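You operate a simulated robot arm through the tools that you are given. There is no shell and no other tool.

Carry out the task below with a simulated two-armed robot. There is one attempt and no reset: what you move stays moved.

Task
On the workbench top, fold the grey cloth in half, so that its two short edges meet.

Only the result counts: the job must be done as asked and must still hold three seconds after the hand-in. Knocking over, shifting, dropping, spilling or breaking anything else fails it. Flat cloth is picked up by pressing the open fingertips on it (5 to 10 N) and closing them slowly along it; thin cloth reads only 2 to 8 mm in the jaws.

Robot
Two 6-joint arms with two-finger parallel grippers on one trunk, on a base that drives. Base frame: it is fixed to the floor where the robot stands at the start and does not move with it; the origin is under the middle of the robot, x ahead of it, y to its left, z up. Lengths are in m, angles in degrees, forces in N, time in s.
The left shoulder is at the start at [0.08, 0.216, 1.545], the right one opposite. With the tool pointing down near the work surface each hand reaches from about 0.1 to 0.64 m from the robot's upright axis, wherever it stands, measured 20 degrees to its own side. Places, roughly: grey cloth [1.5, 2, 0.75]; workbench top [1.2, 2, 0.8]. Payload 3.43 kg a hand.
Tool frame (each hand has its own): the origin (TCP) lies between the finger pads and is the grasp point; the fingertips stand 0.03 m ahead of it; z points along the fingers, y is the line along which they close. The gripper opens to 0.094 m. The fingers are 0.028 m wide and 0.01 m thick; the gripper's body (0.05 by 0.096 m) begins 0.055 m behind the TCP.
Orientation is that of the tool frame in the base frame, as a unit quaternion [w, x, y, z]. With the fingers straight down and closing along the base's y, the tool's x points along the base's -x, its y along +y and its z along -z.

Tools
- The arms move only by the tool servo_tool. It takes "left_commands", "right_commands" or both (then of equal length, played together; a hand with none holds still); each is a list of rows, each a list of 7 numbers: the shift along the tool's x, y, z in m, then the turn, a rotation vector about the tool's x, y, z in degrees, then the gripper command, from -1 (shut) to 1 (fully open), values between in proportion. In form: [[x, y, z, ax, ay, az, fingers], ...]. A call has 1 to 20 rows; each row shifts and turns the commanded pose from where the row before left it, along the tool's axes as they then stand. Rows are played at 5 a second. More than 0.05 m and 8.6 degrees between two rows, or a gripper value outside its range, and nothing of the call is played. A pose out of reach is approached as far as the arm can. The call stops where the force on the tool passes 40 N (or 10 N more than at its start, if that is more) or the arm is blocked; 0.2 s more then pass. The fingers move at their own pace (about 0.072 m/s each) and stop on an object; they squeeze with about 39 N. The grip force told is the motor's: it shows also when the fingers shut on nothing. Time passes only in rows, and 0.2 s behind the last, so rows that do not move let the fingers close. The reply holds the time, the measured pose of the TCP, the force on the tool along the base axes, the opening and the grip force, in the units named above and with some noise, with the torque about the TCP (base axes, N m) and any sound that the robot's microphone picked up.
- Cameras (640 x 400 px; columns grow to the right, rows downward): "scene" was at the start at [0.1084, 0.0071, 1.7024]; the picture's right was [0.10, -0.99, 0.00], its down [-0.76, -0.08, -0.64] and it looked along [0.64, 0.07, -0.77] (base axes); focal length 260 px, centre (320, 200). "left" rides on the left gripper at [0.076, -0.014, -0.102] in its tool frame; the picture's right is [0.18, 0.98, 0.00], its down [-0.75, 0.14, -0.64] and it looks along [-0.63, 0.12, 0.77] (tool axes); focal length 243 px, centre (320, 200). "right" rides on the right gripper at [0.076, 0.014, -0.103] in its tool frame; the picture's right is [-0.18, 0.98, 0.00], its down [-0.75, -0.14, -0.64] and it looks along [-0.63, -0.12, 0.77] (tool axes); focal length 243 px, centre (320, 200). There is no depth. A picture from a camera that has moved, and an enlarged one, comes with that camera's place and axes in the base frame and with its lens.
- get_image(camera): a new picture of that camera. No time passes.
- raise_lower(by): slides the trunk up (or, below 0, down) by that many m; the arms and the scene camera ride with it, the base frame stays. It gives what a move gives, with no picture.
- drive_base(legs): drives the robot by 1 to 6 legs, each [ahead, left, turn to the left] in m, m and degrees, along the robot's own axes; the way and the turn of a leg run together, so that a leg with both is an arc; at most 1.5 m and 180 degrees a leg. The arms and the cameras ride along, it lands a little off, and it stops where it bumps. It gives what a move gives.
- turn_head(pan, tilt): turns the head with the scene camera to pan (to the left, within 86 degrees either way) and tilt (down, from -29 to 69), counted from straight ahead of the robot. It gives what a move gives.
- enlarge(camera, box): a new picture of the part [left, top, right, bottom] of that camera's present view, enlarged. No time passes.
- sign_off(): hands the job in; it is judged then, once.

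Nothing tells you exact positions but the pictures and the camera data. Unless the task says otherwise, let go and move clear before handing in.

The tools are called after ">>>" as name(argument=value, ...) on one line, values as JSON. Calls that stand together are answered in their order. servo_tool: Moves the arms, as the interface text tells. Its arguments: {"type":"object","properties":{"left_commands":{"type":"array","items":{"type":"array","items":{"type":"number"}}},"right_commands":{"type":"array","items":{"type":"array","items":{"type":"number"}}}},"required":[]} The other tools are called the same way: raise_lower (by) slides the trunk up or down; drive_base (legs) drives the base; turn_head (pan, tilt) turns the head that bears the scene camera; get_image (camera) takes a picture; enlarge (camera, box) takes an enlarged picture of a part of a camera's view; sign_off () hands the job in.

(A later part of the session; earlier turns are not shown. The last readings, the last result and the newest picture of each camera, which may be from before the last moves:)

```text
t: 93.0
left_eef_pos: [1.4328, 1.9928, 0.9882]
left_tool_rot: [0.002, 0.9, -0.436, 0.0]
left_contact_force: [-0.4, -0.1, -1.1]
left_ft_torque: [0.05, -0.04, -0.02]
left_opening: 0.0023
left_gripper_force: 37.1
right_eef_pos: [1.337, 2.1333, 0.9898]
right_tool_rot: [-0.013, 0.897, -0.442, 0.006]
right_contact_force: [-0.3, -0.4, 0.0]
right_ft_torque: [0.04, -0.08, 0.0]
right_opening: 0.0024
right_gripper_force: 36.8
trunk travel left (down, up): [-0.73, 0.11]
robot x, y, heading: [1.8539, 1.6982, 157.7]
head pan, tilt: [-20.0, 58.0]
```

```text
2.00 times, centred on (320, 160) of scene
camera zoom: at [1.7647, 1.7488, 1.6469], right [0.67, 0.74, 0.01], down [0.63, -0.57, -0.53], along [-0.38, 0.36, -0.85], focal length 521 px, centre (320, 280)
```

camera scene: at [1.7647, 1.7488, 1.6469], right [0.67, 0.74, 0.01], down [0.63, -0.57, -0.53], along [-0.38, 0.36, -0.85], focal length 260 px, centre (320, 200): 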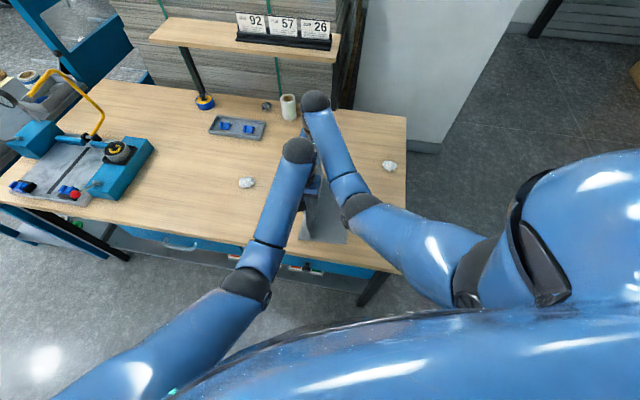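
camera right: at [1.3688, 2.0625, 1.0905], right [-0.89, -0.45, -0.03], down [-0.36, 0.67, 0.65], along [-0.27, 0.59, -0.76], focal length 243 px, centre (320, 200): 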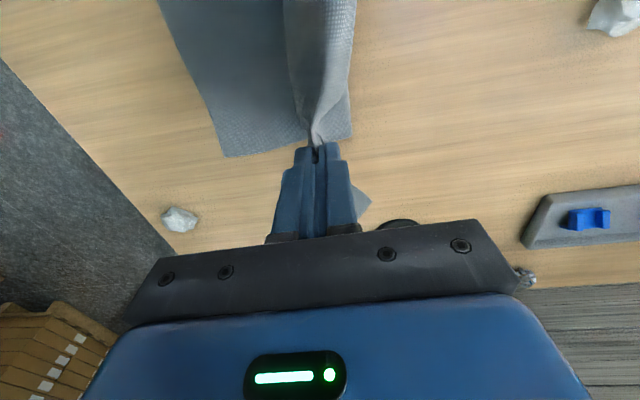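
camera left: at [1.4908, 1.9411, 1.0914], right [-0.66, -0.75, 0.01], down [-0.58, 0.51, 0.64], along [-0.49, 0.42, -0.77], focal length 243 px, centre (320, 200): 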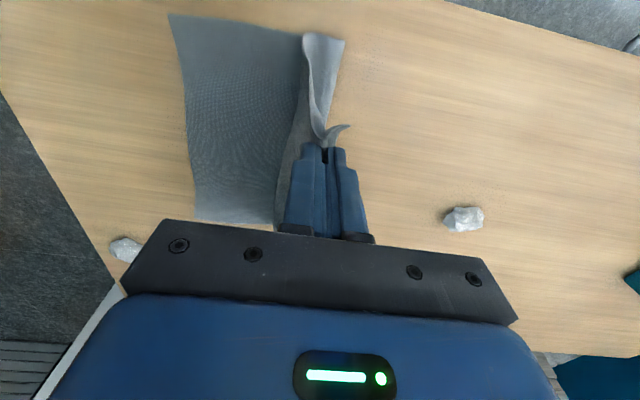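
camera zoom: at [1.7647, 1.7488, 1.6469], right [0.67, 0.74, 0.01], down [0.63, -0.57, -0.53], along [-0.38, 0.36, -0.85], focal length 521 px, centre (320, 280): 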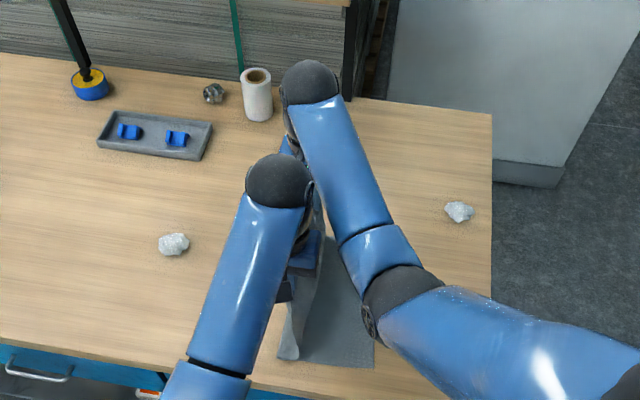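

Clearance between the arms is small but they are not touching. I lower a little and drive the base another 5 cm right along the arc.

>>> servo_tool(left_commands=[[0, 0, 0.007, 0, 0, 0, -1], [0, 0, 0.007, 0, 0, 0, -1], [0, 0, 0, 0, 0, 0, -1]], right_commands=[[0, 0, 0.007, 0, 0, 0, -1], [0, 0, 0.007, 0, 0, 0, -1], [0, 0, 0, 0, 0, 0, -1]])

>>> drive_base(legs=[[-0.0247, -0.0435, 0]])

>>> servo_tool(left_commands=[[0, 0, 0.008, 0, 0, 0, -1], [0, 0, 0.008, 0, 0, 0, -1], [0, 0, 0.006, 0, 0, 0, -1], [0, 0, 0, 0, 0, 0, -1]], right_commands=[[0, 0, 0.008, 0, 0, 0, -1], [0, 0, 0.008, 0, 0, 0, -1], [0, 0, 0.006, 0, 0, 0, -1], [0, 0, 0, 0, 0, 0, -1]])

>>> get_image(camera="left")

>>> get_image(camera="right")

```text
t: 93.8
left_eef_pos: [1.4382, 1.9971, 0.9761]
left_tool_rot: [0.007, 0.9, -0.436, -0.002]
left_contact_force: [-0.5, 0.0, -0.1]
left_ft_torque: [0.02, -0.02, 0.0]
left_opening: 0.0024
left_gripper_force: 36.9
right_eef_pos: [1.3403, 2.1387, 0.9757]
right_tool_rot: [-0.01, 0.896, -0.443, 0.002]
right_contact_force: [0.0, 0.4, 1.1]
right_ft_torque: [-0.02, 0.01, -0.01]
right_opening: 0.0022
right_gripper_force: 37.0
trunk travel left (down, up): [-0.73, 0.11]
robot x, y, heading: [1.8535, 1.6977, 157.7]
head pan, tilt: [-20.0, 58.0]
```

```text
t: 94.7
left_eef_pos: [1.4704, 2.0214, 0.9747]
left_tool_rot: [0.003, 0.9, -0.435, 0.0]
left_contact_force: [-1.9, -0.5, 0.5]
left_ft_torque: [0.06, -0.1, -0.02]
left_opening: 0.0022
left_gripper_force: 36.9
right_eef_pos: [1.374, 2.1629, 0.9748]
right_tool_rot: [-0.012, 0.898, -0.44, 0.004]
right_contact_force: [-2.1, -0.2, -0.5]
right_ft_torque: [0.03, -0.07, -0.02]
right_opening: 0.0023
right_gripper_force: 37.1
trunk travel left (down, up): [-0.73, 0.11]
robot x, y, heading: [1.8919, 1.7289, 157.6]
head pan, tilt: [-20.0, 58.0]
```

```text
t: 95.7
left_eef_pos: [1.4777, 2.0274, 0.9538]
left_tool_rot: [0.008, 0.9, -0.435, -0.003]
left_contact_force: [-0.6, -0.3, 0.0]
left_ft_torque: [-0.01, 0.03, 0.04]
left_opening: 0.0022
left_gripper_force: 37.0
right_eef_pos: [1.3806, 2.1688, 0.955]
right_tool_rot: [-0.008, 0.897, -0.441, 0.003]
right_contact_force: [-0.2, 0.0, -0.2]
right_ft_torque: [0.02, 0.02, -0.02]
right_opening: 0.0025
right_gripper_force: 36.9
trunk travel left (down, up): [-0.73, 0.11]
robot x, y, heading: [1.8893, 1.7294, 157.5]
head pan, tilt: [-20.0, 58.0]
```

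```text
taken
camera left: at [1.5372, 1.977, 1.0573], right [-0.66, -0.75, 0.02], down [-0.57, 0.51, 0.64], along [-0.49, 0.41, -0.77], focal length 243 px, centre (320, 200)
```

left: 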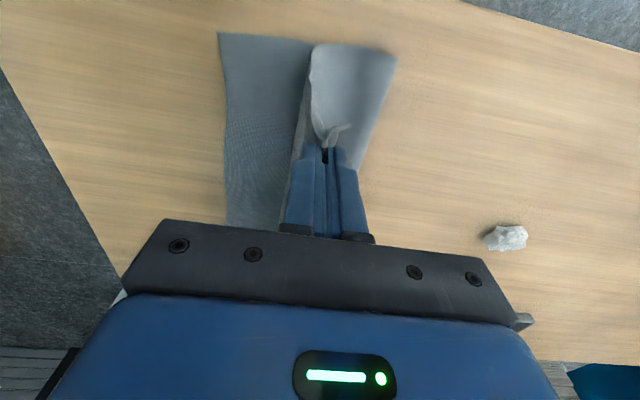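

```text
taken
camera right: at [1.414, 2.0982, 1.0563], right [-0.89, -0.45, -0.02], down [-0.36, 0.67, 0.65], along [-0.28, 0.58, -0.76], focal length 243 px, centre (320, 200)
```

right: 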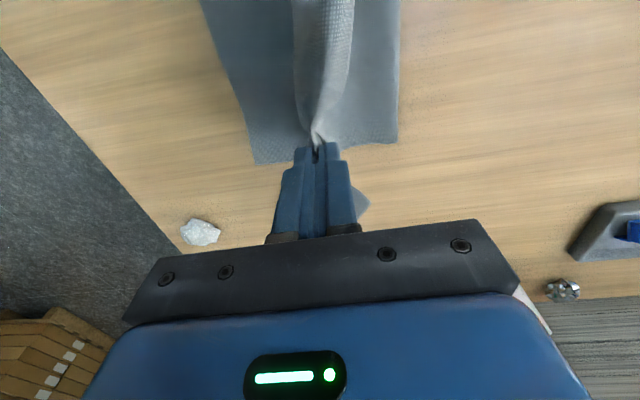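

The upper layer is following; the lower right edge stays at e1≈2.504/2.514. I advance another 4.5 cm to straighten out the hanging part.

>>> drive_base(legs=[[-0.0222, -0.0391, 0]])

>>> servo_tool(left_commands=[[0, 0, 0.008, 0, 0, 0, -1], [0, 0, 0.008, 0, 0, 0, -1], [0, 0, 0.008, 0, 0, 0, -1], [0, 0, 0, 0, 0, 0, -1]], right_commands=[[0, 0, 0.008, 0, 0, 0, -1], [0, 0, 0.008, 0, 0, 0, -1], [0, 0, 0.008, 0, 0, 0, -1], [0, 0, 0, 0, 0, 0, -1]])

>>> get_image(camera="left")

>>> get_image(camera="right")

>>> get_image(camera="scene")

```text
t: 96.6
left_eef_pos: [1.5049, 2.0479, 0.9519]
left_tool_rot: [0.004, 0.901, -0.434, 0.001]
left_contact_force: [-1.1, -0.7, 0.6]
left_ft_torque: [0.09, -0.05, 0.01]
left_opening: 0.002
left_gripper_force: 36.6
right_eef_pos: [1.4059, 2.1882, 0.9528]
right_tool_rot: [-0.013, 0.898, -0.44, 0.005]
right_contact_force: [0.3, -1.1, 0.2]
right_ft_torque: [0.05, -0.06, 0.0]
right_opening: 0.0025
right_gripper_force: 37.1
trunk travel left (down, up): [-0.73, 0.11]
robot x, y, heading: [1.9268, 1.7598, 157.8]
head pan, tilt: [-20.0, 58.0]
```

```text
t: 97.6
left_eef_pos: [1.511, 2.0546, 0.9308]
left_tool_rot: [0.008, 0.901, -0.433, -0.002]
left_contact_force: [-0.3, 0.5, -0.3]
left_ft_torque: [0.0, 0.0, 0.0]
left_opening: 0.0022
left_gripper_force: 37.2
right_eef_pos: [1.4149, 2.1937, 0.9308]
right_tool_rot: [-0.009, 0.898, -0.44, 0.002]
right_contact_force: [0.5, -0.3, -1.2]
right_ft_torque: [0.03, 0.0, -0.02]
right_opening: 0.0026
right_gripper_force: 36.9
trunk travel left (down, up): [-0.73, 0.11]
robot x, y, heading: [1.9258, 1.7546, 157.5]
head pan, tilt: [-20.0, 58.0]
```

```text
taken
camera left: at [1.5707, 2.0026, 1.0337], right [-0.65, -0.76, 0.02], down [-0.57, 0.51, 0.64], along [-0.49, 0.41, -0.77], focal length 243 px, centre (320, 200)
```

left: 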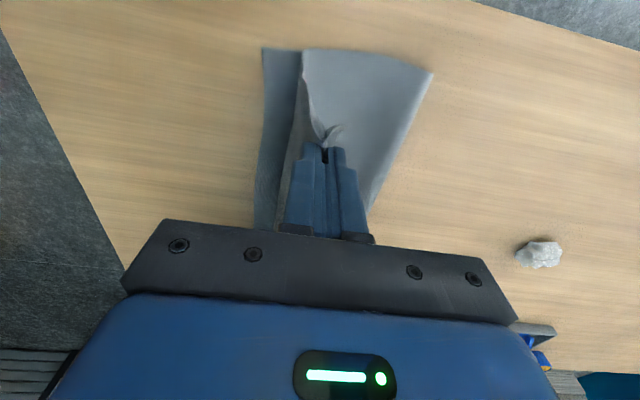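

```text
taken
camera right: at [1.4488, 2.124, 1.0322], right [-0.89, -0.46, -0.02], down [-0.36, 0.67, 0.65], along [-0.28, 0.58, -0.76], focal length 243 px, centre (320, 200)
```

right: 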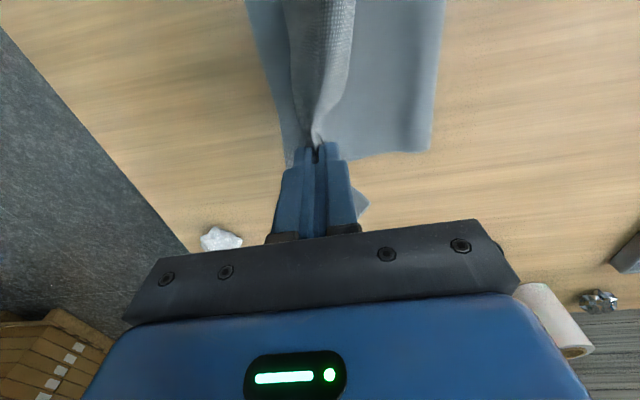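

```text
taken
camera scene: at [1.8495, 1.8145, 1.6473], right [0.67, 0.74, 0.0], down [0.63, -0.57, -0.53], along [-0.39, 0.36, -0.85], focal length 260 px, centre (320, 200)
```

scene: 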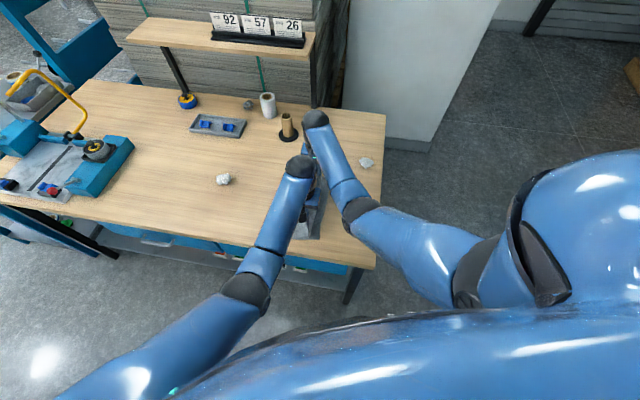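

The cloth is fairly stiff, so the vertical fingers push the slack into a bulge on the wrong side and the fold line sits too far right (e1≈2.36). I tilt both hands so the fingers point down-left, which directs the top layer toward the fold; first 20° to check clearance.

>>> servo_tool(left_commands=[[0, 0, 0, -5, 0, 0, -1], [0, 0, 0, -5, 0, 0, -1], [0, 0, 0, -5, 0, 0, -1], [0, 0, 0, -5, 0, 0, -1], [0, 0, 0, 0, 0, 0, -1]], right_commands=[[0, 0, 0, -5, 0, 0, -1], [0, 0, 0, -5, 0, 0, -1], [0, 0, 0, -5, 0, 0, -1], [0, 0, 0, -5, 0, 0, -1], [0, 0, 0, 0, 0, 0, -1]])

>>> get_image(camera="scene")

>>> get_image(camera="left")

```text
t: 98.8
left_eef_pos: [1.5103, 2.0518, 0.9294]
left_tool_rot: [0.164, 0.886, -0.426, -0.078]
left_contact_force: [-0.5, -0.4, -0.6]
left_ft_torque: [0.01, -0.02, -0.01]
left_opening: 0.0021
left_gripper_force: 37.2
right_eef_pos: [1.4132, 2.1943, 0.9312]
right_tool_rot: [0.148, 0.885, -0.434, -0.075]
right_contact_force: [-0.6, -0.6, 0.3]
right_ft_torque: [0.04, -0.03, -0.01]
right_opening: 0.0025
right_gripper_force: 37.1
trunk travel left (down, up): [-0.73, 0.11]
robot x, y, heading: [1.9235, 1.7556, 157.9]
head pan, tilt: [-20.0, 58.0]
```

```text
taken
camera scene: at [1.8475, 1.813, 1.6472], right [0.67, 0.74, 0.0], down [0.63, -0.57, -0.53], along [-0.39, 0.36, -0.85], focal length 260 px, centre (320, 200)
```

scene: 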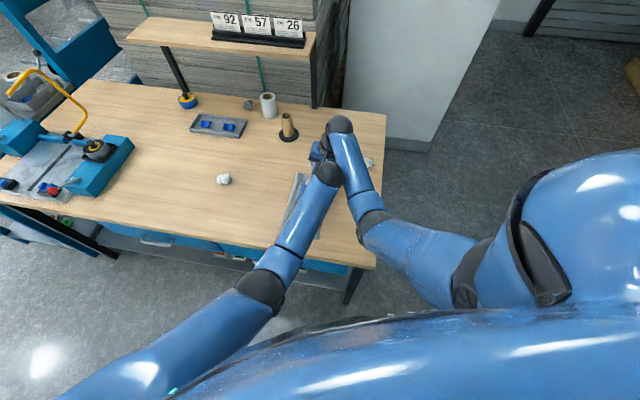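

```text
taken
camera left: at [1.5955, 2.0226, 1.0216], right [-0.6, -0.72, 0.35], down [-0.4, 0.65, 0.65], along [-0.69, 0.25, -0.68], focal length 243 px, centre (320, 200)
```

left: 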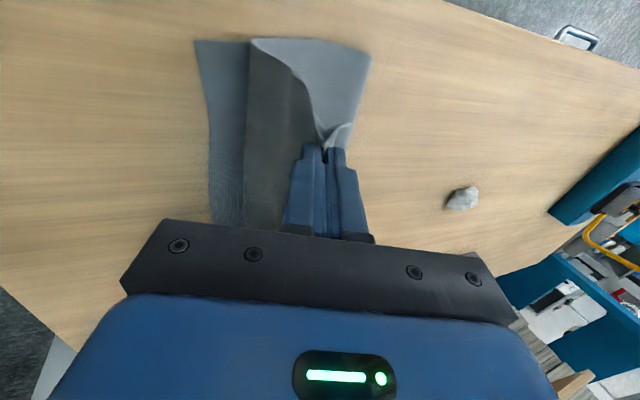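

With fingers down, the cloth hangs straight below the pinch, so the edge must be moved so that distance plus height stays constant as it is laid down; I went too far right too early. I undo the tilt, go back left to re-lay the lower half, and repeat along the correct path using the arms.

>>> servo_tool(left_commands=[[0, 0, 0, 5, 0, 0, -1], [0, 0, 0, 5, 0, 0, -1], [0, 0, 0, 5, 0, 0, -1], [0, 0, 0, 5, 0, 0, -1], [0, 0.02, 0, 0, 0, 0, -1], [0, 0.02, 0, 0, 0, 0, -1], [0, 0.02, 0, 0, 0, 0, -1], [0, 0, 0, 0, 0, 0, -1]], right_commands=[[0, 0, 0, 5, 0, 0, -1], [0, 0, 0, 5, 0, 0, -1], [0, 0, 0, 5, 0, 0, -1], [0, 0, 0, 5, 0, 0, -1], [0, 0.02, 0, 0, 0, 0, -1], [0, 0.02, 0, 0, 0, 0, -1], [0, 0.02, 0, 0, 0, 0, -1], [0, 0, 0, 0, 0, 0, -1]])

>>> drive_base(legs=[[0.0247, 0.0435, 0]])

>>> servo_tool(left_commands=[[0, 0.015, 0, 0, 0, 0, -1], [0, 0.015, 0, 0, 0, 0, -1], [0, 0.015, 0, 0, 0, 0, -1], [0, 0.015, 0, 0, 0, 0, -1], [0, 0, 0, 0, 0, 0, -1]], right_commands=[[0, 0.015, 0, 0, 0, 0, -1], [0, 0.015, 0, 0, 0, 0, -1], [0, 0.015, 0, 0, 0, 0, -1], [0, 0.015, 0, 0, 0, 0, -1], [0, 0, 0, 0, 0, 0, -1]])

>>> get_image(camera="left")

>>> get_image(camera="right")

```text
t: 100.6
left_eef_pos: [1.4629, 2.013, 0.9312]
left_tool_rot: [0.007, 0.901, -0.434, -0.002]
left_contact_force: [0.1, -0.5, -0.1]
left_ft_torque: [-0.02, 0.04, 0.01]
left_opening: 0.0022
left_gripper_force: 36.6
right_eef_pos: [1.3655, 2.1568, 0.9294]
right_tool_rot: [-0.01, 0.898, -0.44, 0.003]
right_contact_force: [-0.5, 0.8, 0.9]
right_ft_torque: [-0.05, 0.03, -0.03]
right_opening: 0.0023
right_gripper_force: 37.0
trunk travel left (down, up): [-0.73, 0.11]
robot x, y, heading: [1.9279, 1.7584, 157.9]
head pan, tilt: [-20.0, 58.0]
```

```text
t: 101.5
left_eef_pos: [1.4313, 1.9887, 0.9329]
left_tool_rot: [0.01, 0.901, -0.435, -0.005]
left_contact_force: [-0.2, 0.5, 0.1]
left_ft_torque: [-0.09, 0.08, 0.01]
left_opening: 0.0022
left_gripper_force: 37.0
right_eef_pos: [1.3331, 2.1325, 0.9306]
right_tool_rot: [-0.005, 0.898, -0.441, 0.001]
right_contact_force: [0.3, 0.6, -0.5]
right_ft_torque: [-0.06, 0.1, 0.0]
right_opening: 0.0024
right_gripper_force: 37.4
trunk travel left (down, up): [-0.73, 0.11]
robot x, y, heading: [1.8852, 1.7256, 157.5]
head pan, tilt: [-20.0, 58.0]
```

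```text
t: 102.7
left_eef_pos: [1.38, 1.9471, 0.9322]
left_tool_rot: [0.008, 0.901, -0.435, -0.003]
left_contact_force: [-0.2, -0.2, -0.3]
left_ft_torque: [-0.03, 0.03, -0.01]
left_opening: 0.0024
left_gripper_force: 36.7
right_eef_pos: [1.2806, 2.0925, 0.9277]
right_tool_rot: [-0.008, 0.898, -0.44, 0.002]
right_contact_force: [0.3, 0.5, -0.6]
right_ft_torque: [-0.02, 0.09, 0.02]
right_opening: 0.0022
right_gripper_force: 37.3
trunk travel left (down, up): [-0.73, 0.11]
robot x, y, heading: [1.8872, 1.7241, 157.7]
head pan, tilt: [-20.0, 58.0]
```

```text
taken
camera left: at [1.4387, 1.8979, 1.035], right [-0.66, -0.76, 0.02], down [-0.57, 0.51, 0.64], along [-0.49, 0.41, -0.77], focal length 243 px, centre (320, 200)
```

left: 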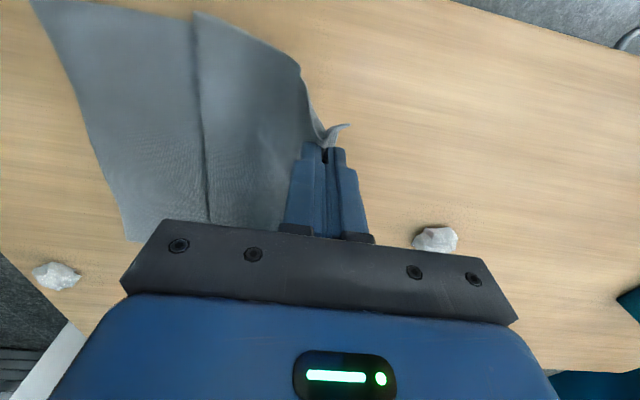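

```text
taken
camera right: at [1.3152, 2.0221, 1.0295], right [-0.89, -0.46, -0.02], down [-0.36, 0.67, 0.65], along [-0.28, 0.58, -0.76], focal length 243 px, centre (320, 200)
```

right: 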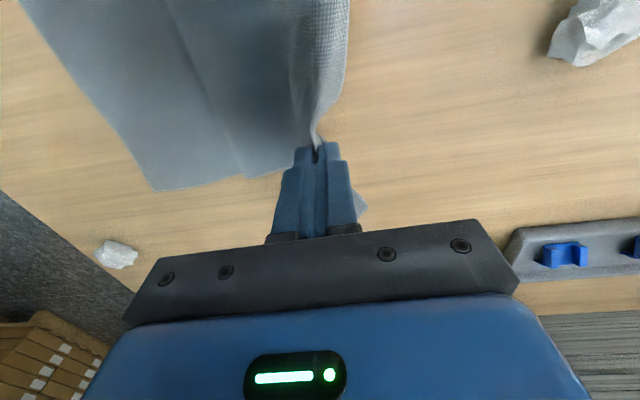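

A pleat is left where the loop was (right crease at e1≈2.40). I pull it out by driving further left 0.12 m and lowering the hands, so the cloth lies flat again.

>>> drive_base(legs=[[0.0593, 0.1043, 0]])

>>> servo_tool(left_commands=[[0, 0, 0.01, 0, 0, 0, -1], [0, 0, 0.015, 0, 0, 0, -1], [0, 0, 0.015, 0, 0, 0, -1], [0, 0, 0.01, 0, 0, 0, -1], [0, 0, 0, 0, 0, 0, -1]], right_commands=[[0, 0, 0.01, 0, 0, 0, -1], [0, 0, 0.015, 0, 0, 0, -1], [0, 0, 0.015, 0, 0, 0, -1], [0, 0, 0.01, 0, 0, 0, -1], [0, 0, 0, 0, 0, 0, -1]])

>>> get_image(camera="left")

>>> get_image(camera="right")

>>> get_image(camera="scene")

```text
t: 104.0
left_eef_pos: [1.2857, 1.8756, 0.932]
left_tool_rot: [0.008, 0.9, -0.436, -0.003]
left_contact_force: [0.2, 0.0, 0.3]
left_ft_torque: [-0.03, 0.0, 0.01]
left_opening: 0.0021
left_gripper_force: 37.3
right_eef_pos: [1.1878, 2.0201, 0.9282]
right_tool_rot: [-0.008, 0.898, -0.441, 0.001]
right_contact_force: [0.6, 0.2, 0.5]
right_ft_torque: [-0.04, 0.05, 0.02]
right_opening: 0.0025
right_gripper_force: 37.1
trunk travel left (down, up): [-0.73, 0.11]
robot x, y, heading: [1.789, 1.6515, 157.4]
head pan, tilt: [-20.0, 58.0]
```

```text
t: 105.2
left_eef_pos: [1.2818, 1.8745, 0.8817]
left_tool_rot: [0.008, 0.9, -0.435, -0.003]
left_contact_force: [0.2, 0.2, 0.3]
left_ft_torque: [0.01, 0.06, 0.0]
left_opening: 0.0023
left_gripper_force: 37.4
right_eef_pos: [1.2108, 2.0139, 0.888]
right_tool_rot: [-0.009, 0.897, -0.441, 0.003]
right_contact_force: [-1.1, -0.2, 0.5]
right_ft_torque: [-0.02, 0.05, 0.0]
right_opening: 0.0025
right_gripper_force: 36.8
right hand out of reach, approached as far as the arm can: row 1, 2, 3, 4
trunk travel left (down, up): [-0.73, 0.11]
robot x, y, heading: [1.7923, 1.6498, 157.5]
head pan, tilt: [-20.0, 58.0]
```

```text
taken
camera left: at [1.3419, 1.8237, 0.9847], right [-0.66, -0.75, 0.02], down [-0.57, 0.51, 0.64], along [-0.49, 0.41, -0.77], focal length 243 px, centre (320, 200)
```

left: 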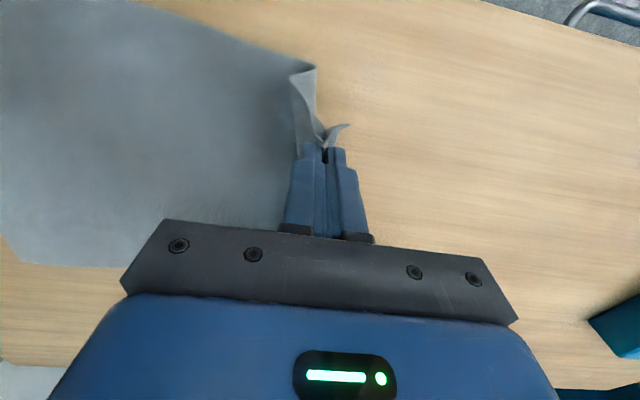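

```text
taken
camera right: at [1.2436, 1.9431, 0.9897], right [-0.89, -0.45, -0.02], down [-0.36, 0.67, 0.65], along [-0.28, 0.58, -0.76], focal length 243 px, centre (320, 200)
```

right: 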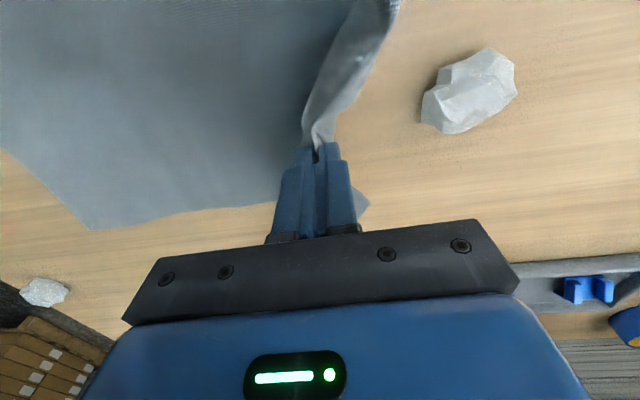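

```text
taken
camera scene: at [1.7145, 1.709, 1.6473], right [0.67, 0.74, 0.0], down [0.63, -0.57, -0.53], along [-0.39, 0.36, -0.85], focal length 260 px, centre (320, 200)
```

scene: 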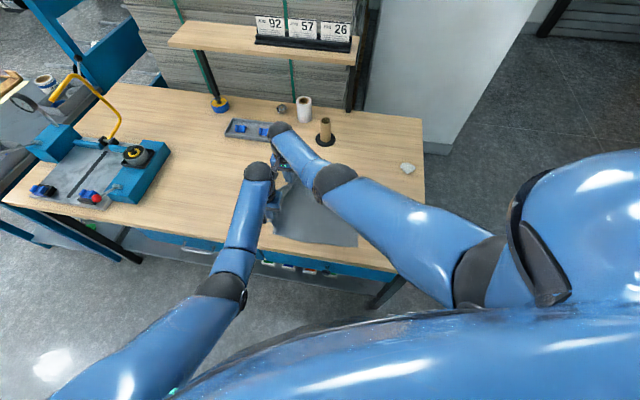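

The cloth is fully unfolded again and flat, with its right edge now at about e1≈2.470 near and 2.480 far. I start the second fold: base right 5.5 cm, then raise the hands in steps while re-aligning the right hand.

>>> drive_base(legs=[[-0.0272, -0.0478, 0]])

>>> servo_tool(left_commands=[[0, 0, -0.012, 0, 0, 0, -1], [0, 0, -0.012, 0, 0, 0, -1], [0, 0, -0.012, 0, 0, 0, -1], [0, 0, -0.012, 0, 0, 0, -1], [0, 0, 0, 0, 0, 0, -1]], right_commands=[[-0.0045, 0.005, -0.012, 0, 0, 0, -1], [-0.0045, 0.005, -0.012, 0, 0, 0, -1], [-0.0045, 0.005, -0.009, 0, 0, 0, -1], [-0.0045, 0.005, -0.009, 0, 0, 0, -1], [0, 0, 0, 0, 0, 0, -1]])

>>> get_image(camera="left")

>>> get_image(camera="right")

```text
t: 106.1
left_eef_pos: [1.3198, 1.9018, 0.8788]
left_tool_rot: [0.004, 0.901, -0.434, 0.0]
left_contact_force: [-1.0, -0.9, -1.2]
left_ft_torque: [0.05, 0.0, -0.01]
left_opening: 0.0021
left_gripper_force: 37.2
right_eef_pos: [1.2454, 2.041, 0.8862]
right_tool_rot: [-0.013, 0.898, -0.44, 0.004]
right_contact_force: [-0.8, -1.3, -0.3]
right_ft_torque: [0.0, -0.03, -0.01]
right_opening: 0.0022
right_gripper_force: 36.9
trunk travel left (down, up): [-0.73, 0.11]
robot x, y, heading: [1.8339, 1.6834, 157.6]
head pan, tilt: [-20.0, 58.0]
```

```text
t: 107.3
left_eef_pos: [1.3239, 1.9052, 0.9294]
left_tool_rot: [0.007, 0.901, -0.435, -0.002]
left_contact_force: [-0.7, 0.1, 0.9]
left_ft_torque: [0.0, 0.02, 0.0]
left_opening: 0.0019
left_gripper_force: 37.2
right_eef_pos: [1.2276, 2.0451, 0.9321]
right_tool_rot: [-0.009, 0.898, -0.44, 0.003]
right_contact_force: [0.3, 0.7, 0.2]
right_ft_torque: [-0.01, -0.01, 0.01]
right_opening: 0.0027
right_gripper_force: 37.4
right hand out of reach, approached as far as the arm can: row 4
trunk travel left (down, up): [-0.73, 0.11]
robot x, y, heading: [1.8348, 1.6822, 157.4]
head pan, tilt: [-20.0, 58.0]
```

```text
taken
camera left: at [1.3826, 1.8548, 1.0326], right [-0.65, -0.76, 0.01], down [-0.57, 0.51, 0.64], along [-0.49, 0.41, -0.77], focal length 243 px, centre (320, 200)
```

left: 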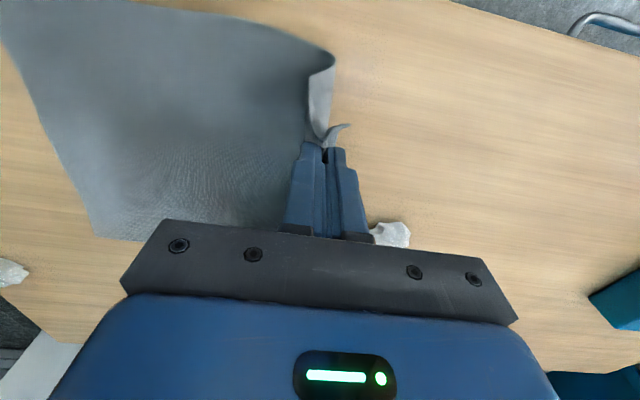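

```text
taken
camera right: at [1.2602, 1.9745, 1.0329], right [-0.89, -0.46, -0.02], down [-0.36, 0.67, 0.65], along [-0.28, 0.58, -0.76], focal length 243 px, centre (320, 200)
```

right: 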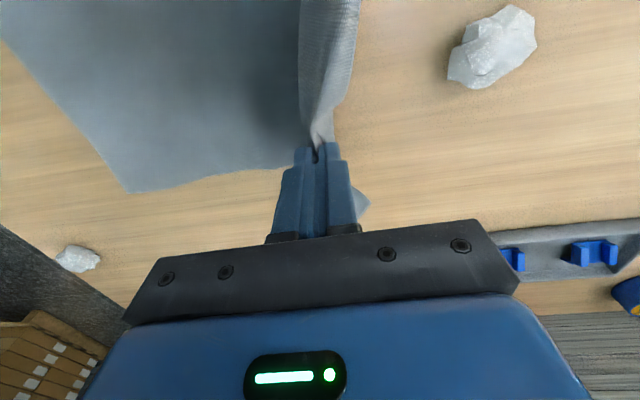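

Cloth geometry looks right: right edge at e1≈2.469 near and 2.478 far, so the fold line belongs at about 2.271/2.280. I drive another 5.5 cm right and raise to hang the cloth vertically over that line.

>>> drive_base(legs=[[-0.0272, -0.0478, 0]])

>>> servo_tool(left_commands=[[0, 0, -0.015, 0, 0, 0, -1], [0, 0, -0.015, 0, 0, 0, -1], [0, 0, -0.015, 0, 0, 0, -1], [0, 0, -0.015, 0, 0, 0, -1], [0, 0, 0, 0, 0, 0, -1]], right_commands=[[0, 0, -0.014, 0, 0, 0, -1], [0, 0, -0.014, 0, 0, 0, -1], [0, 0, -0.014, 0, 0, 0, -1], [0, 0, -0.015, 0, 0, 0, -1], [0, 0, 0, 0, 0, 0, -1]])

>>> get_image(camera="left")

>>> get_image(camera="right")

```text
t: 108.2
left_eef_pos: [1.3604, 1.9324, 0.9275]
left_tool_rot: [0.004, 0.901, -0.433, 0.0]
left_contact_force: [-1.0, -0.1, -0.4]
left_ft_torque: [0.0, -0.04, -0.01]
left_opening: 0.0025
left_gripper_force: 37.1
right_eef_pos: [1.2619, 2.0714, 0.9293]
right_tool_rot: [-0.013, 0.898, -0.439, 0.005]
right_contact_force: [-1.4, -0.9, 0.0]
right_ft_torque: [0.01, 0.01, 0.0]
right_opening: 0.0021
right_gripper_force: 37.2
trunk travel left (down, up): [-0.73, 0.11]
robot x, y, heading: [1.8776, 1.7175, 158.0]
head pan, tilt: [-20.0, 58.0]
```

```text
t: 109.5
left_eef_pos: [1.3668, 1.937, 0.989]
left_tool_rot: [0.007, 0.901, -0.433, -0.003]
left_contact_force: [-0.1, 0.4, -0.9]
left_ft_torque: [-0.03, -0.03, -0.02]
left_opening: 0.0023
left_gripper_force: 37.5
right_eef_pos: [1.2679, 2.0742, 0.99]
right_tool_rot: [-0.009, 0.898, -0.439, 0.004]
right_contact_force: [0.4, -0.2, -0.4]
right_ft_torque: [-0.02, 0.01, -0.01]
right_opening: 0.0021
right_gripper_force: 36.9
trunk travel left (down, up): [-0.73, 0.11]
robot x, y, heading: [1.8749, 1.7159, 158.2]
head pan, tilt: [-20.0, 58.0]
```

```text
taken
camera left: at [1.425, 1.8869, 1.0923], right [-0.65, -0.76, 0.01], down [-0.58, 0.51, 0.64], along [-0.49, 0.41, -0.77], focal length 243 px, centre (320, 200)
```

left: 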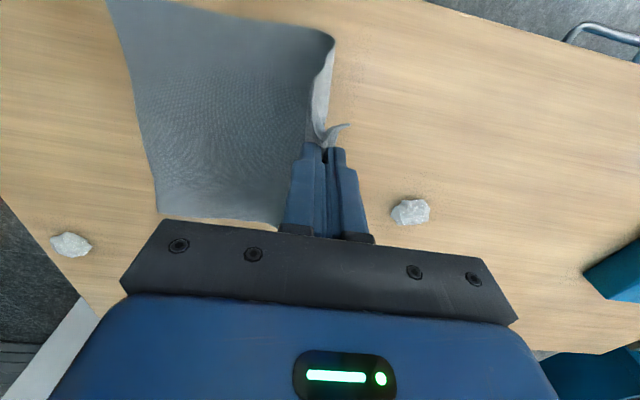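

```text
taken
camera right: at [1.3013, 2.0034, 1.0909], right [-0.89, -0.46, -0.02], down [-0.36, 0.67, 0.65], along [-0.28, 0.58, -0.76], focal length 243 px, centre (320, 200)
```

right: 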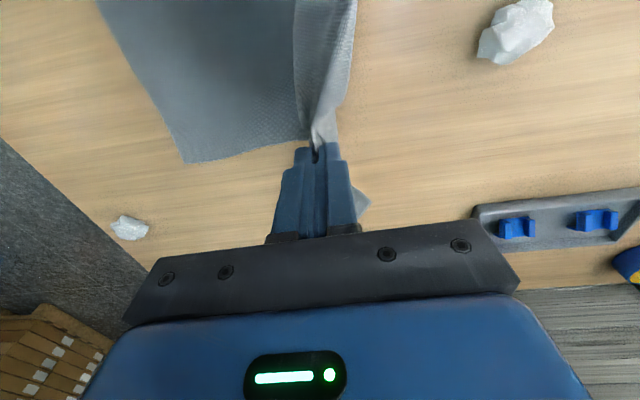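

The cloth hangs over its centre line with a little slack. Now I lay it over with the arms along the 45° path (rightward shift equal to lowering), first to about 5 cm height.

>>> servo_tool(left_commands=[[0, -0.011, 0, 0, 0, 0, -1], [0, -0.011, 0, 0, 0, 0, -1], [0, -0.01, 0.01, 0, 0, 0, -1], [0, -0.01, 0.01, 0, 0, 0, -1], [0, -0.01, 0.01, 0, 0, 0, -1], [0, -0.01, 0.01, 0, 0, 0, -1], [0, -0.01, 0.01, 0, 0, 0, -1], [0, -0.01, 0.01, 0, 0, 0, -1], [0, 0, 0, 0, 0, 0, -1]], right_commands=[[0, -0.012, 0, 0, 0, 0, -1], [0, -0.012, 0, 0, 0, 0, -1], [0, -0.01, 0.01, 0, 0, 0, -1], [0, -0.01, 0.01, 0, 0, 0, -1], [0, -0.01, 0.01, 0, 0, 0, -1], [0, -0.01, 0.01, 0, 0, 0, -1], [0, -0.01, 0.01, 0, 0, 0, -1], [0, -0.01, 0.01, 0, 0, 0, -1], [0, 0, 0, 0, 0, 0, -1]])

>>> get_image(camera="left")

>>> get_image(camera="right")

```text
t: 111.5
left_eef_pos: [1.4276, 1.9875, 0.9263]
left_tool_rot: [0.007, 0.902, -0.432, -0.002]
left_contact_force: [-0.4, 0.0, -0.6]
left_ft_torque: [-0.04, 0.0, 0.01]
left_opening: 0.0022
left_gripper_force: 37.1
right_eef_pos: [1.3336, 2.1265, 0.9298]
right_tool_rot: [-0.009, 0.899, -0.438, 0.003]
right_contact_force: [-0.1, 0.7, 0.0]
right_ft_torque: [-0.02, 0.05, -0.02]
right_opening: 0.0024
right_gripper_force: 37.3
trunk travel left (down, up): [-0.73, 0.11]
robot x, y, heading: [1.8695, 1.7146, 158.1]
head pan, tilt: [-20.0, 58.0]
```

```text
taken
camera left: at [1.4876, 1.9375, 1.0309], right [-0.65, -0.76, 0.02], down [-0.58, 0.51, 0.64], along [-0.49, 0.41, -0.77], focal length 243 px, centre (320, 200)
```

left: 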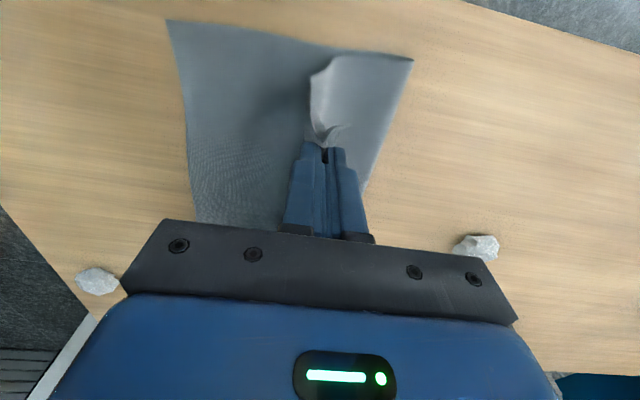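

```text
taken
camera right: at [1.3671, 2.0563, 1.0318], right [-0.89, -0.46, -0.02], down [-0.36, 0.67, 0.65], along [-0.29, 0.58, -0.76], focal length 243 px, centre (320, 200)
```

right: 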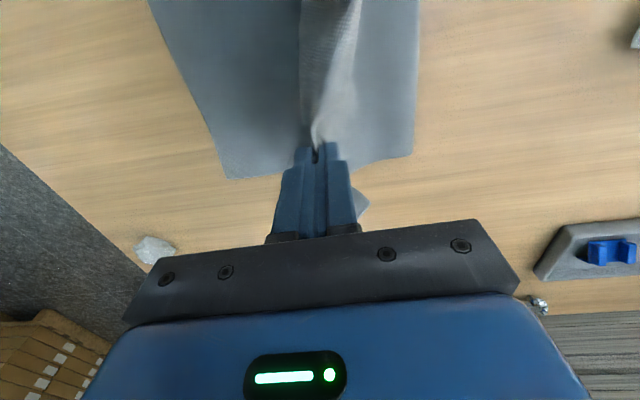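

This path works: the fold line is now at e1≈2.27–2.28, right at the centre. I continue down the same diagonal.

>>> servo_tool(left_commands=[[0, -0.011, 0.009, 0, 0, 0, -1], [0, -0.011, 0.009, 0, 0, 0, -1], [0, -0.011, 0.01, 0, 0, 0, -1], [0, -0.011, 0.01, 0, 0, 0, -1], [0, -0.011, 0.01, 0, 0, 0, -1], [0, 0, 0, 0, 0, 0, -1]], right_commands=[[0, -0.0105, 0.01, 0, 0, 0, -1], [0, -0.0105, 0.01, 0, 0, 0, -1], [0, -0.0105, 0.01, 0, 0, 0, -1], [0, -0.0105, 0.01, 0, 0, 0, -1], [0, -0.0105, 0.01, 0, 0, 0, -1], [0, 0, 0, 0, 0, 0, -1]])

>>> get_image(camera="left")

>>> get_image(camera="right")

>>> get_image(camera="scene")

```text
t: 112.8
left_eef_pos: [1.471, 2.0213, 0.8802]
left_tool_rot: [0.006, 0.901, -0.434, -0.003]
left_contact_force: [0.0, -0.2, 0.3]
left_ft_torque: [-0.01, 0.04, 0.06]
left_opening: 0.0021
left_gripper_force: 37.1
right_eef_pos: [1.3746, 2.1603, 0.881]
right_tool_rot: [-0.01, 0.898, -0.439, 0.003]
right_contact_force: [0.3, 0.1, 0.7]
right_ft_torque: [-0.03, 0.01, 0.0]
right_opening: 0.0023
right_gripper_force: 37.4
trunk travel left (down, up): [-0.73, 0.11]
robot x, y, heading: [1.8784, 1.7121, 158.0]
head pan, tilt: [-20.0, 58.0]
```

```text
taken
camera left: at [1.5303, 1.971, 0.9825], right [-0.65, -0.76, 0.01], down [-0.58, 0.51, 0.64], along [-0.49, 0.41, -0.77], focal length 243 px, centre (320, 200)
```

left: 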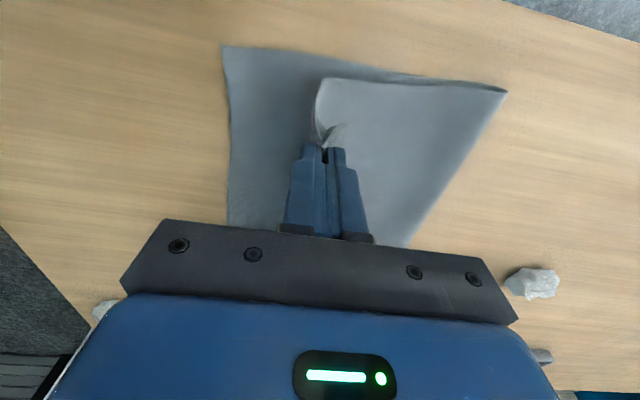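

```text
taken
camera right: at [1.41, 2.0901, 0.9821], right [-0.89, -0.46, -0.02], down [-0.36, 0.67, 0.65], along [-0.29, 0.58, -0.76], focal length 243 px, centre (320, 200)
```

right: 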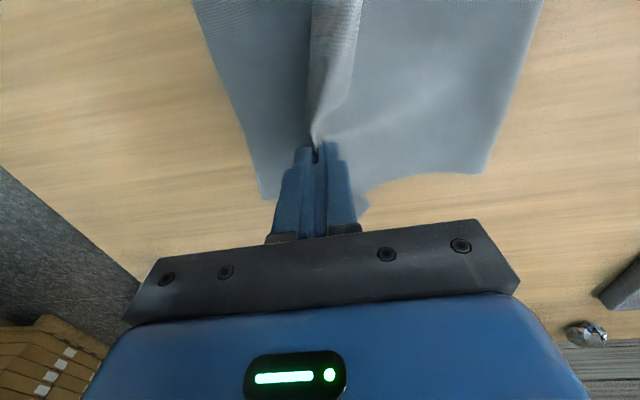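

```text
taken
camera scene: at [1.7971, 1.7726, 1.6472], right [0.67, 0.74, 0.0], down [0.63, -0.57, -0.53], along [-0.39, 0.36, -0.85], focal length 260 px, centre (320, 200)
```

scene: 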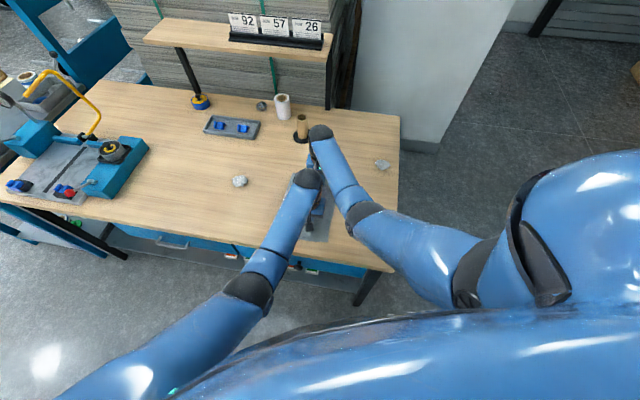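

Excellent: the fold line sits at e1≈2.274 with the top layer lying smoothly. To get room for tilting the hands I back up along the diagonal by 5 cm, lower the trunk 5 cm, and shift the base right 5 cm, which returns the hands to the same spot.

>>> servo_tool(left_commands=[[0, 0.01, -0.01, 0, 0, 0, -1], [0, 0.01, -0.01, 0, 0, 0, -1], [0, 0.01, -0.01, 0, 0, 0, -1], [0, 0.01, -0.01, 0, 0, 0, -1], [0, 0.01, -0.01, 0, 0, 0, -1], [0, 0, 0, 0, 0, 0, -1]], right_commands=[[0, 0.01, -0.01, 0, 0, 0, -1], [0, 0.01, -0.01, 0, 0, 0, -1], [0, 0.01, -0.01, 0, 0, 0, -1], [0, 0.01, -0.01, 0, 0, 0, -1], [0, 0.01, -0.01, 0, 0, 0, -1], [0, 0, 0, 0, 0, 0, -1]])

>>> raise_lower(by=-0.05)

>>> drive_base(legs=[[-0.0252, -0.0432, 0]])

>>> get_image(camera="left")

>>> get_image(camera="right")

```text
t: 114.2
left_eef_pos: [1.4329, 1.9918, 0.9304]
left_tool_rot: [0.008, 0.902, -0.432, -0.002]
left_contact_force: [-0.6, -0.8, 0.2]
left_ft_torque: [-0.04, 0.02, -0.03]
left_opening: 0.0023
left_gripper_force: 37.2
right_eef_pos: [1.336, 2.1286, 0.9308]
right_tool_rot: [-0.01, 0.899, -0.438, 0.003]
right_contact_force: [-1.1, -0.3, 1.1]
right_ft_torque: [-0.03, 0.05, -0.02]
right_opening: 0.0022
right_gripper_force: 37.1
trunk travel left (down, up): [-0.73, 0.11]
robot x, y, heading: [1.8748, 1.7197, 157.8]
head pan, tilt: [-20.0, 58.0]
```

```text
t: 115.2
left_eef_pos: [1.4339, 1.991, 0.8808]
left_tool_rot: [0.007, 0.902, -0.432, -0.003]
left_contact_force: [0.9, -0.7, -0.3]
left_ft_torque: [-0.04, 0.05, -0.02]
left_opening: 0.0024
left_gripper_force: 36.7
right_eef_pos: [1.3362, 2.129, 0.8802]
right_tool_rot: [-0.009, 0.898, -0.44, 0.003]
right_contact_force: [0.3, 0.1, 0.0]
right_ft_torque: [-0.02, 0.03, -0.01]
right_opening: 0.0022
right_gripper_force: 37.0
trunk travel left (down, up): [-0.68, 0.16]
robot x, y, heading: [1.8756, 1.7152, 158.0]
head pan, tilt: [-20.0, 58.0]
```

```text
t: 116.1
left_eef_pos: [1.4663, 2.0174, 0.8775]
left_tool_rot: [0.005, 0.901, -0.433, 0.0]
left_contact_force: [0.1, -0.5, -0.1]
left_ft_torque: [0.04, -0.02, 0.0]
left_opening: 0.0023
left_gripper_force: 37.1
right_eef_pos: [1.3693, 2.1545, 0.8795]
right_tool_rot: [-0.013, 0.899, -0.438, 0.003]
right_contact_force: [-0.8, -0.6, -0.7]
right_ft_torque: [-0.02, -0.01, -0.05]
right_opening: 0.0021
right_gripper_force: 37.3
trunk travel left (down, up): [-0.68, 0.16]
robot x, y, heading: [1.9148, 1.7481, 157.9]
head pan, tilt: [-20.0, 58.0]
```

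```text
taken
camera left: at [1.5241, 1.9657, 0.9816], right [-0.65, -0.76, 0.01], down [-0.58, 0.5, 0.64], along [-0.49, 0.41, -0.77], focal length 243 px, centre (320, 200)
```

left: 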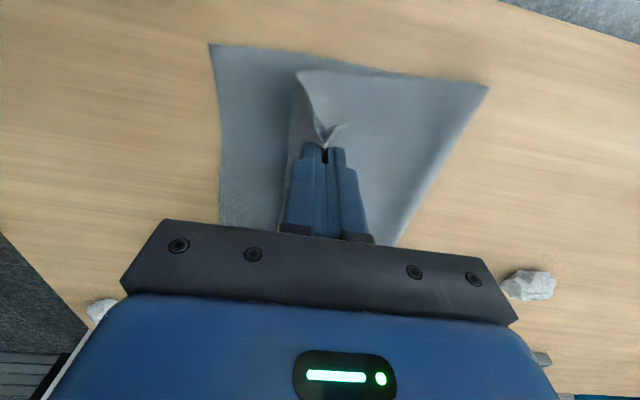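

```text
taken
camera right: at [1.4024, 2.0836, 0.9804], right [-0.89, -0.46, -0.02], down [-0.37, 0.67, 0.65], along [-0.28, 0.58, -0.76], focal length 243 px, centre (320, 200)
```

right: 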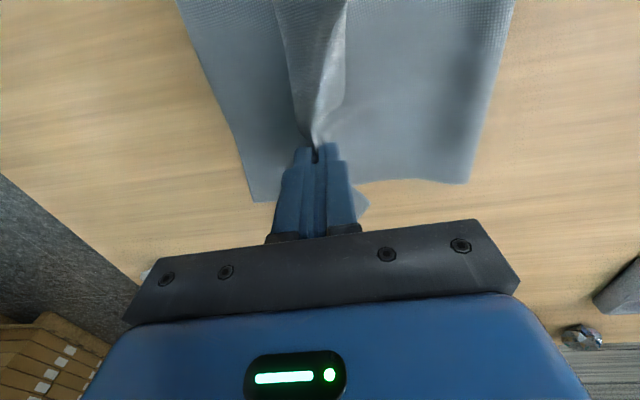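

The fold line stays at e1≈2.28, within a few millimetres of centre. Now I tilt both hands 35° (fingers pointing down-left) while advancing toward the right edge.

>>> servo_tool(left_commands=[[0, -0.0082, 0.005, -7, 0, 0, -1], [0, -0.0088, 0.004, -7, 0, 0, -1], [0, -0.0092, 0.003, -7, 0, 0, -1], [0, -0.0095, 0.0018, -7, 0, 0, -1], [0, -0.0096, 0.0007, -7, 0, 0, -1], [0, 0, 0, 0, 0, 0, -1]], right_commands=[[0, -0.0082, 0.005, -7, 0, 0, -1], [0, -0.0088, 0.004, -7, 0, 0, -1], [0, -0.0092, 0.003, -7, 0, 0, -1], [0, -0.0095, 0.0018, -7, 0, 0, -1], [0, -0.0096, 0.0007, -7, 0, 0, -1], [0, 0, 0, 0, 0, 0, -1]])

>>> get_image(camera="left")

>>> get_image(camera="right")

>>> get_image(camera="scene")

```text
t: 117.5
left_eef_pos: [1.4902, 2.0524, 0.8669]
left_tool_rot: [0.266, 0.865, -0.401, -0.141]
left_contact_force: [-0.8, -0.2, -0.7]
left_ft_torque: [0.05, -0.04, 0.0]
left_opening: 0.0022
left_gripper_force: 36.9
right_eef_pos: [1.4166, 2.1929, 0.8474]
right_tool_rot: [0.261, 0.854, -0.432, -0.124]
right_contact_force: [0.2, 0.4, -0.3]
right_ft_torque: [0.05, -0.03, -0.02]
right_opening: 0.0022
right_gripper_force: 37.2
trunk travel left (down, up): [-0.68, 0.16]
robot x, y, heading: [1.9132, 1.7454, 157.9]
head pan, tilt: [-20.0, 58.0]
```

```text
taken
camera left: at [1.5948, 2.0356, 0.9405], right [-0.49, -0.67, 0.56], down [-0.27, 0.73, 0.63], along [-0.83, 0.16, -0.54], focal length 243 px, centre (320, 200)
```

left: 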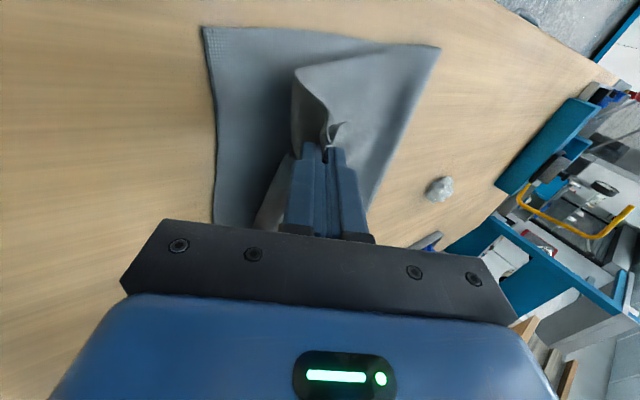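

```text
taken
camera right: at [1.4958, 2.1602, 0.941], right [-0.77, -0.33, 0.54], down [-0.07, 0.89, 0.45], along [-0.63, 0.3, -0.71], focal length 243 px, centre (320, 200)
```

right: 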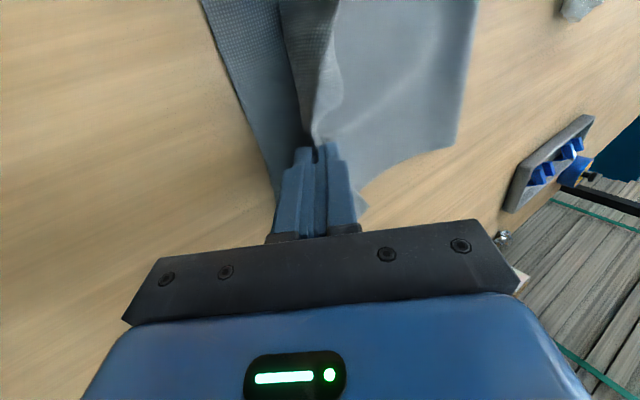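

```text
taken
camera scene: at [1.8347, 1.8019, 1.5972], right [0.67, 0.74, 0.0], down [0.63, -0.57, -0.53], along [-0.39, 0.36, -0.85], focal length 260 px, centre (320, 200)
```

scene: 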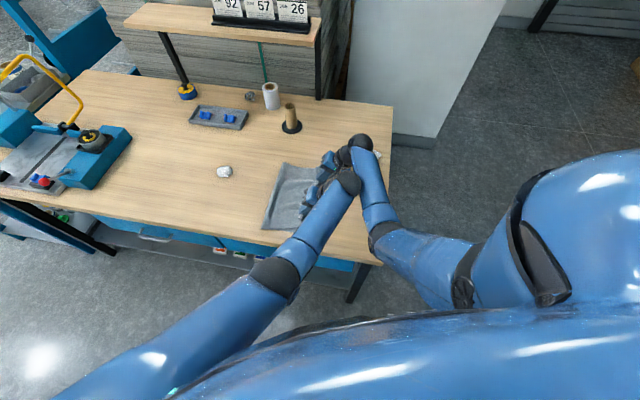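

Leaning both wrists over made them push against each other (the left hand drifted about 1.4 cm). I reduce the left hand's tilt by 15° to separate them.

>>> servo_tool(left_commands=[[0, 0, 0, 5, 0, 0, -1], [0, 0, 0, 5, 0, 0, -1], [0, 0, 0, 5, 0, 0, -1], [0, 0, 0, 0, 0, 0, -1]])

>>> get_image(camera="scene")

>>> get_image(camera="left")

```text
t: 118.5
left_eef_pos: [1.5025, 2.045, 0.8539]
left_tool_rot: [0.164, 0.886, -0.426, -0.077]
left_contact_force: [0.2, -0.6, -0.6]
left_ft_torque: [0.0, 0.01, -0.04]
left_opening: 0.002
left_gripper_force: 37.0
right_eef_pos: [1.406, 2.1839, 0.857]
right_tool_rot: [0.262, 0.86, -0.418, -0.13]
right_contact_force: [-0.4, 0.3, -0.1]
right_ft_torque: [0.01, -0.02, -0.05]
right_opening: 0.0023
right_gripper_force: 36.4
trunk travel left (down, up): [-0.68, 0.16]
robot x, y, heading: [1.9141, 1.749, 158.2]
head pan, tilt: [-20.0, 58.0]
```

```text
taken
camera scene: at [1.8353, 1.8028, 1.5972], right [0.67, 0.74, 0.0], down [0.63, -0.57, -0.53], along [-0.39, 0.35, -0.85], focal length 260 px, centre (320, 200)
```

scene: 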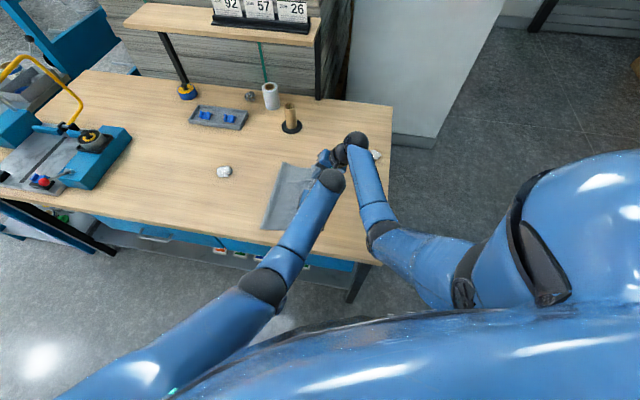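

```text
taken
camera left: at [1.5877, 2.0164, 0.9451], right [-0.6, -0.72, 0.35], down [-0.4, 0.65, 0.65], along [-0.69, 0.25, -0.68], focal length 243 px, centre (320, 200)
```

left: 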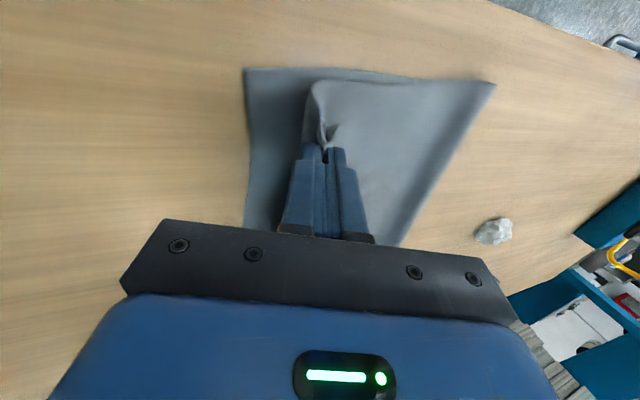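

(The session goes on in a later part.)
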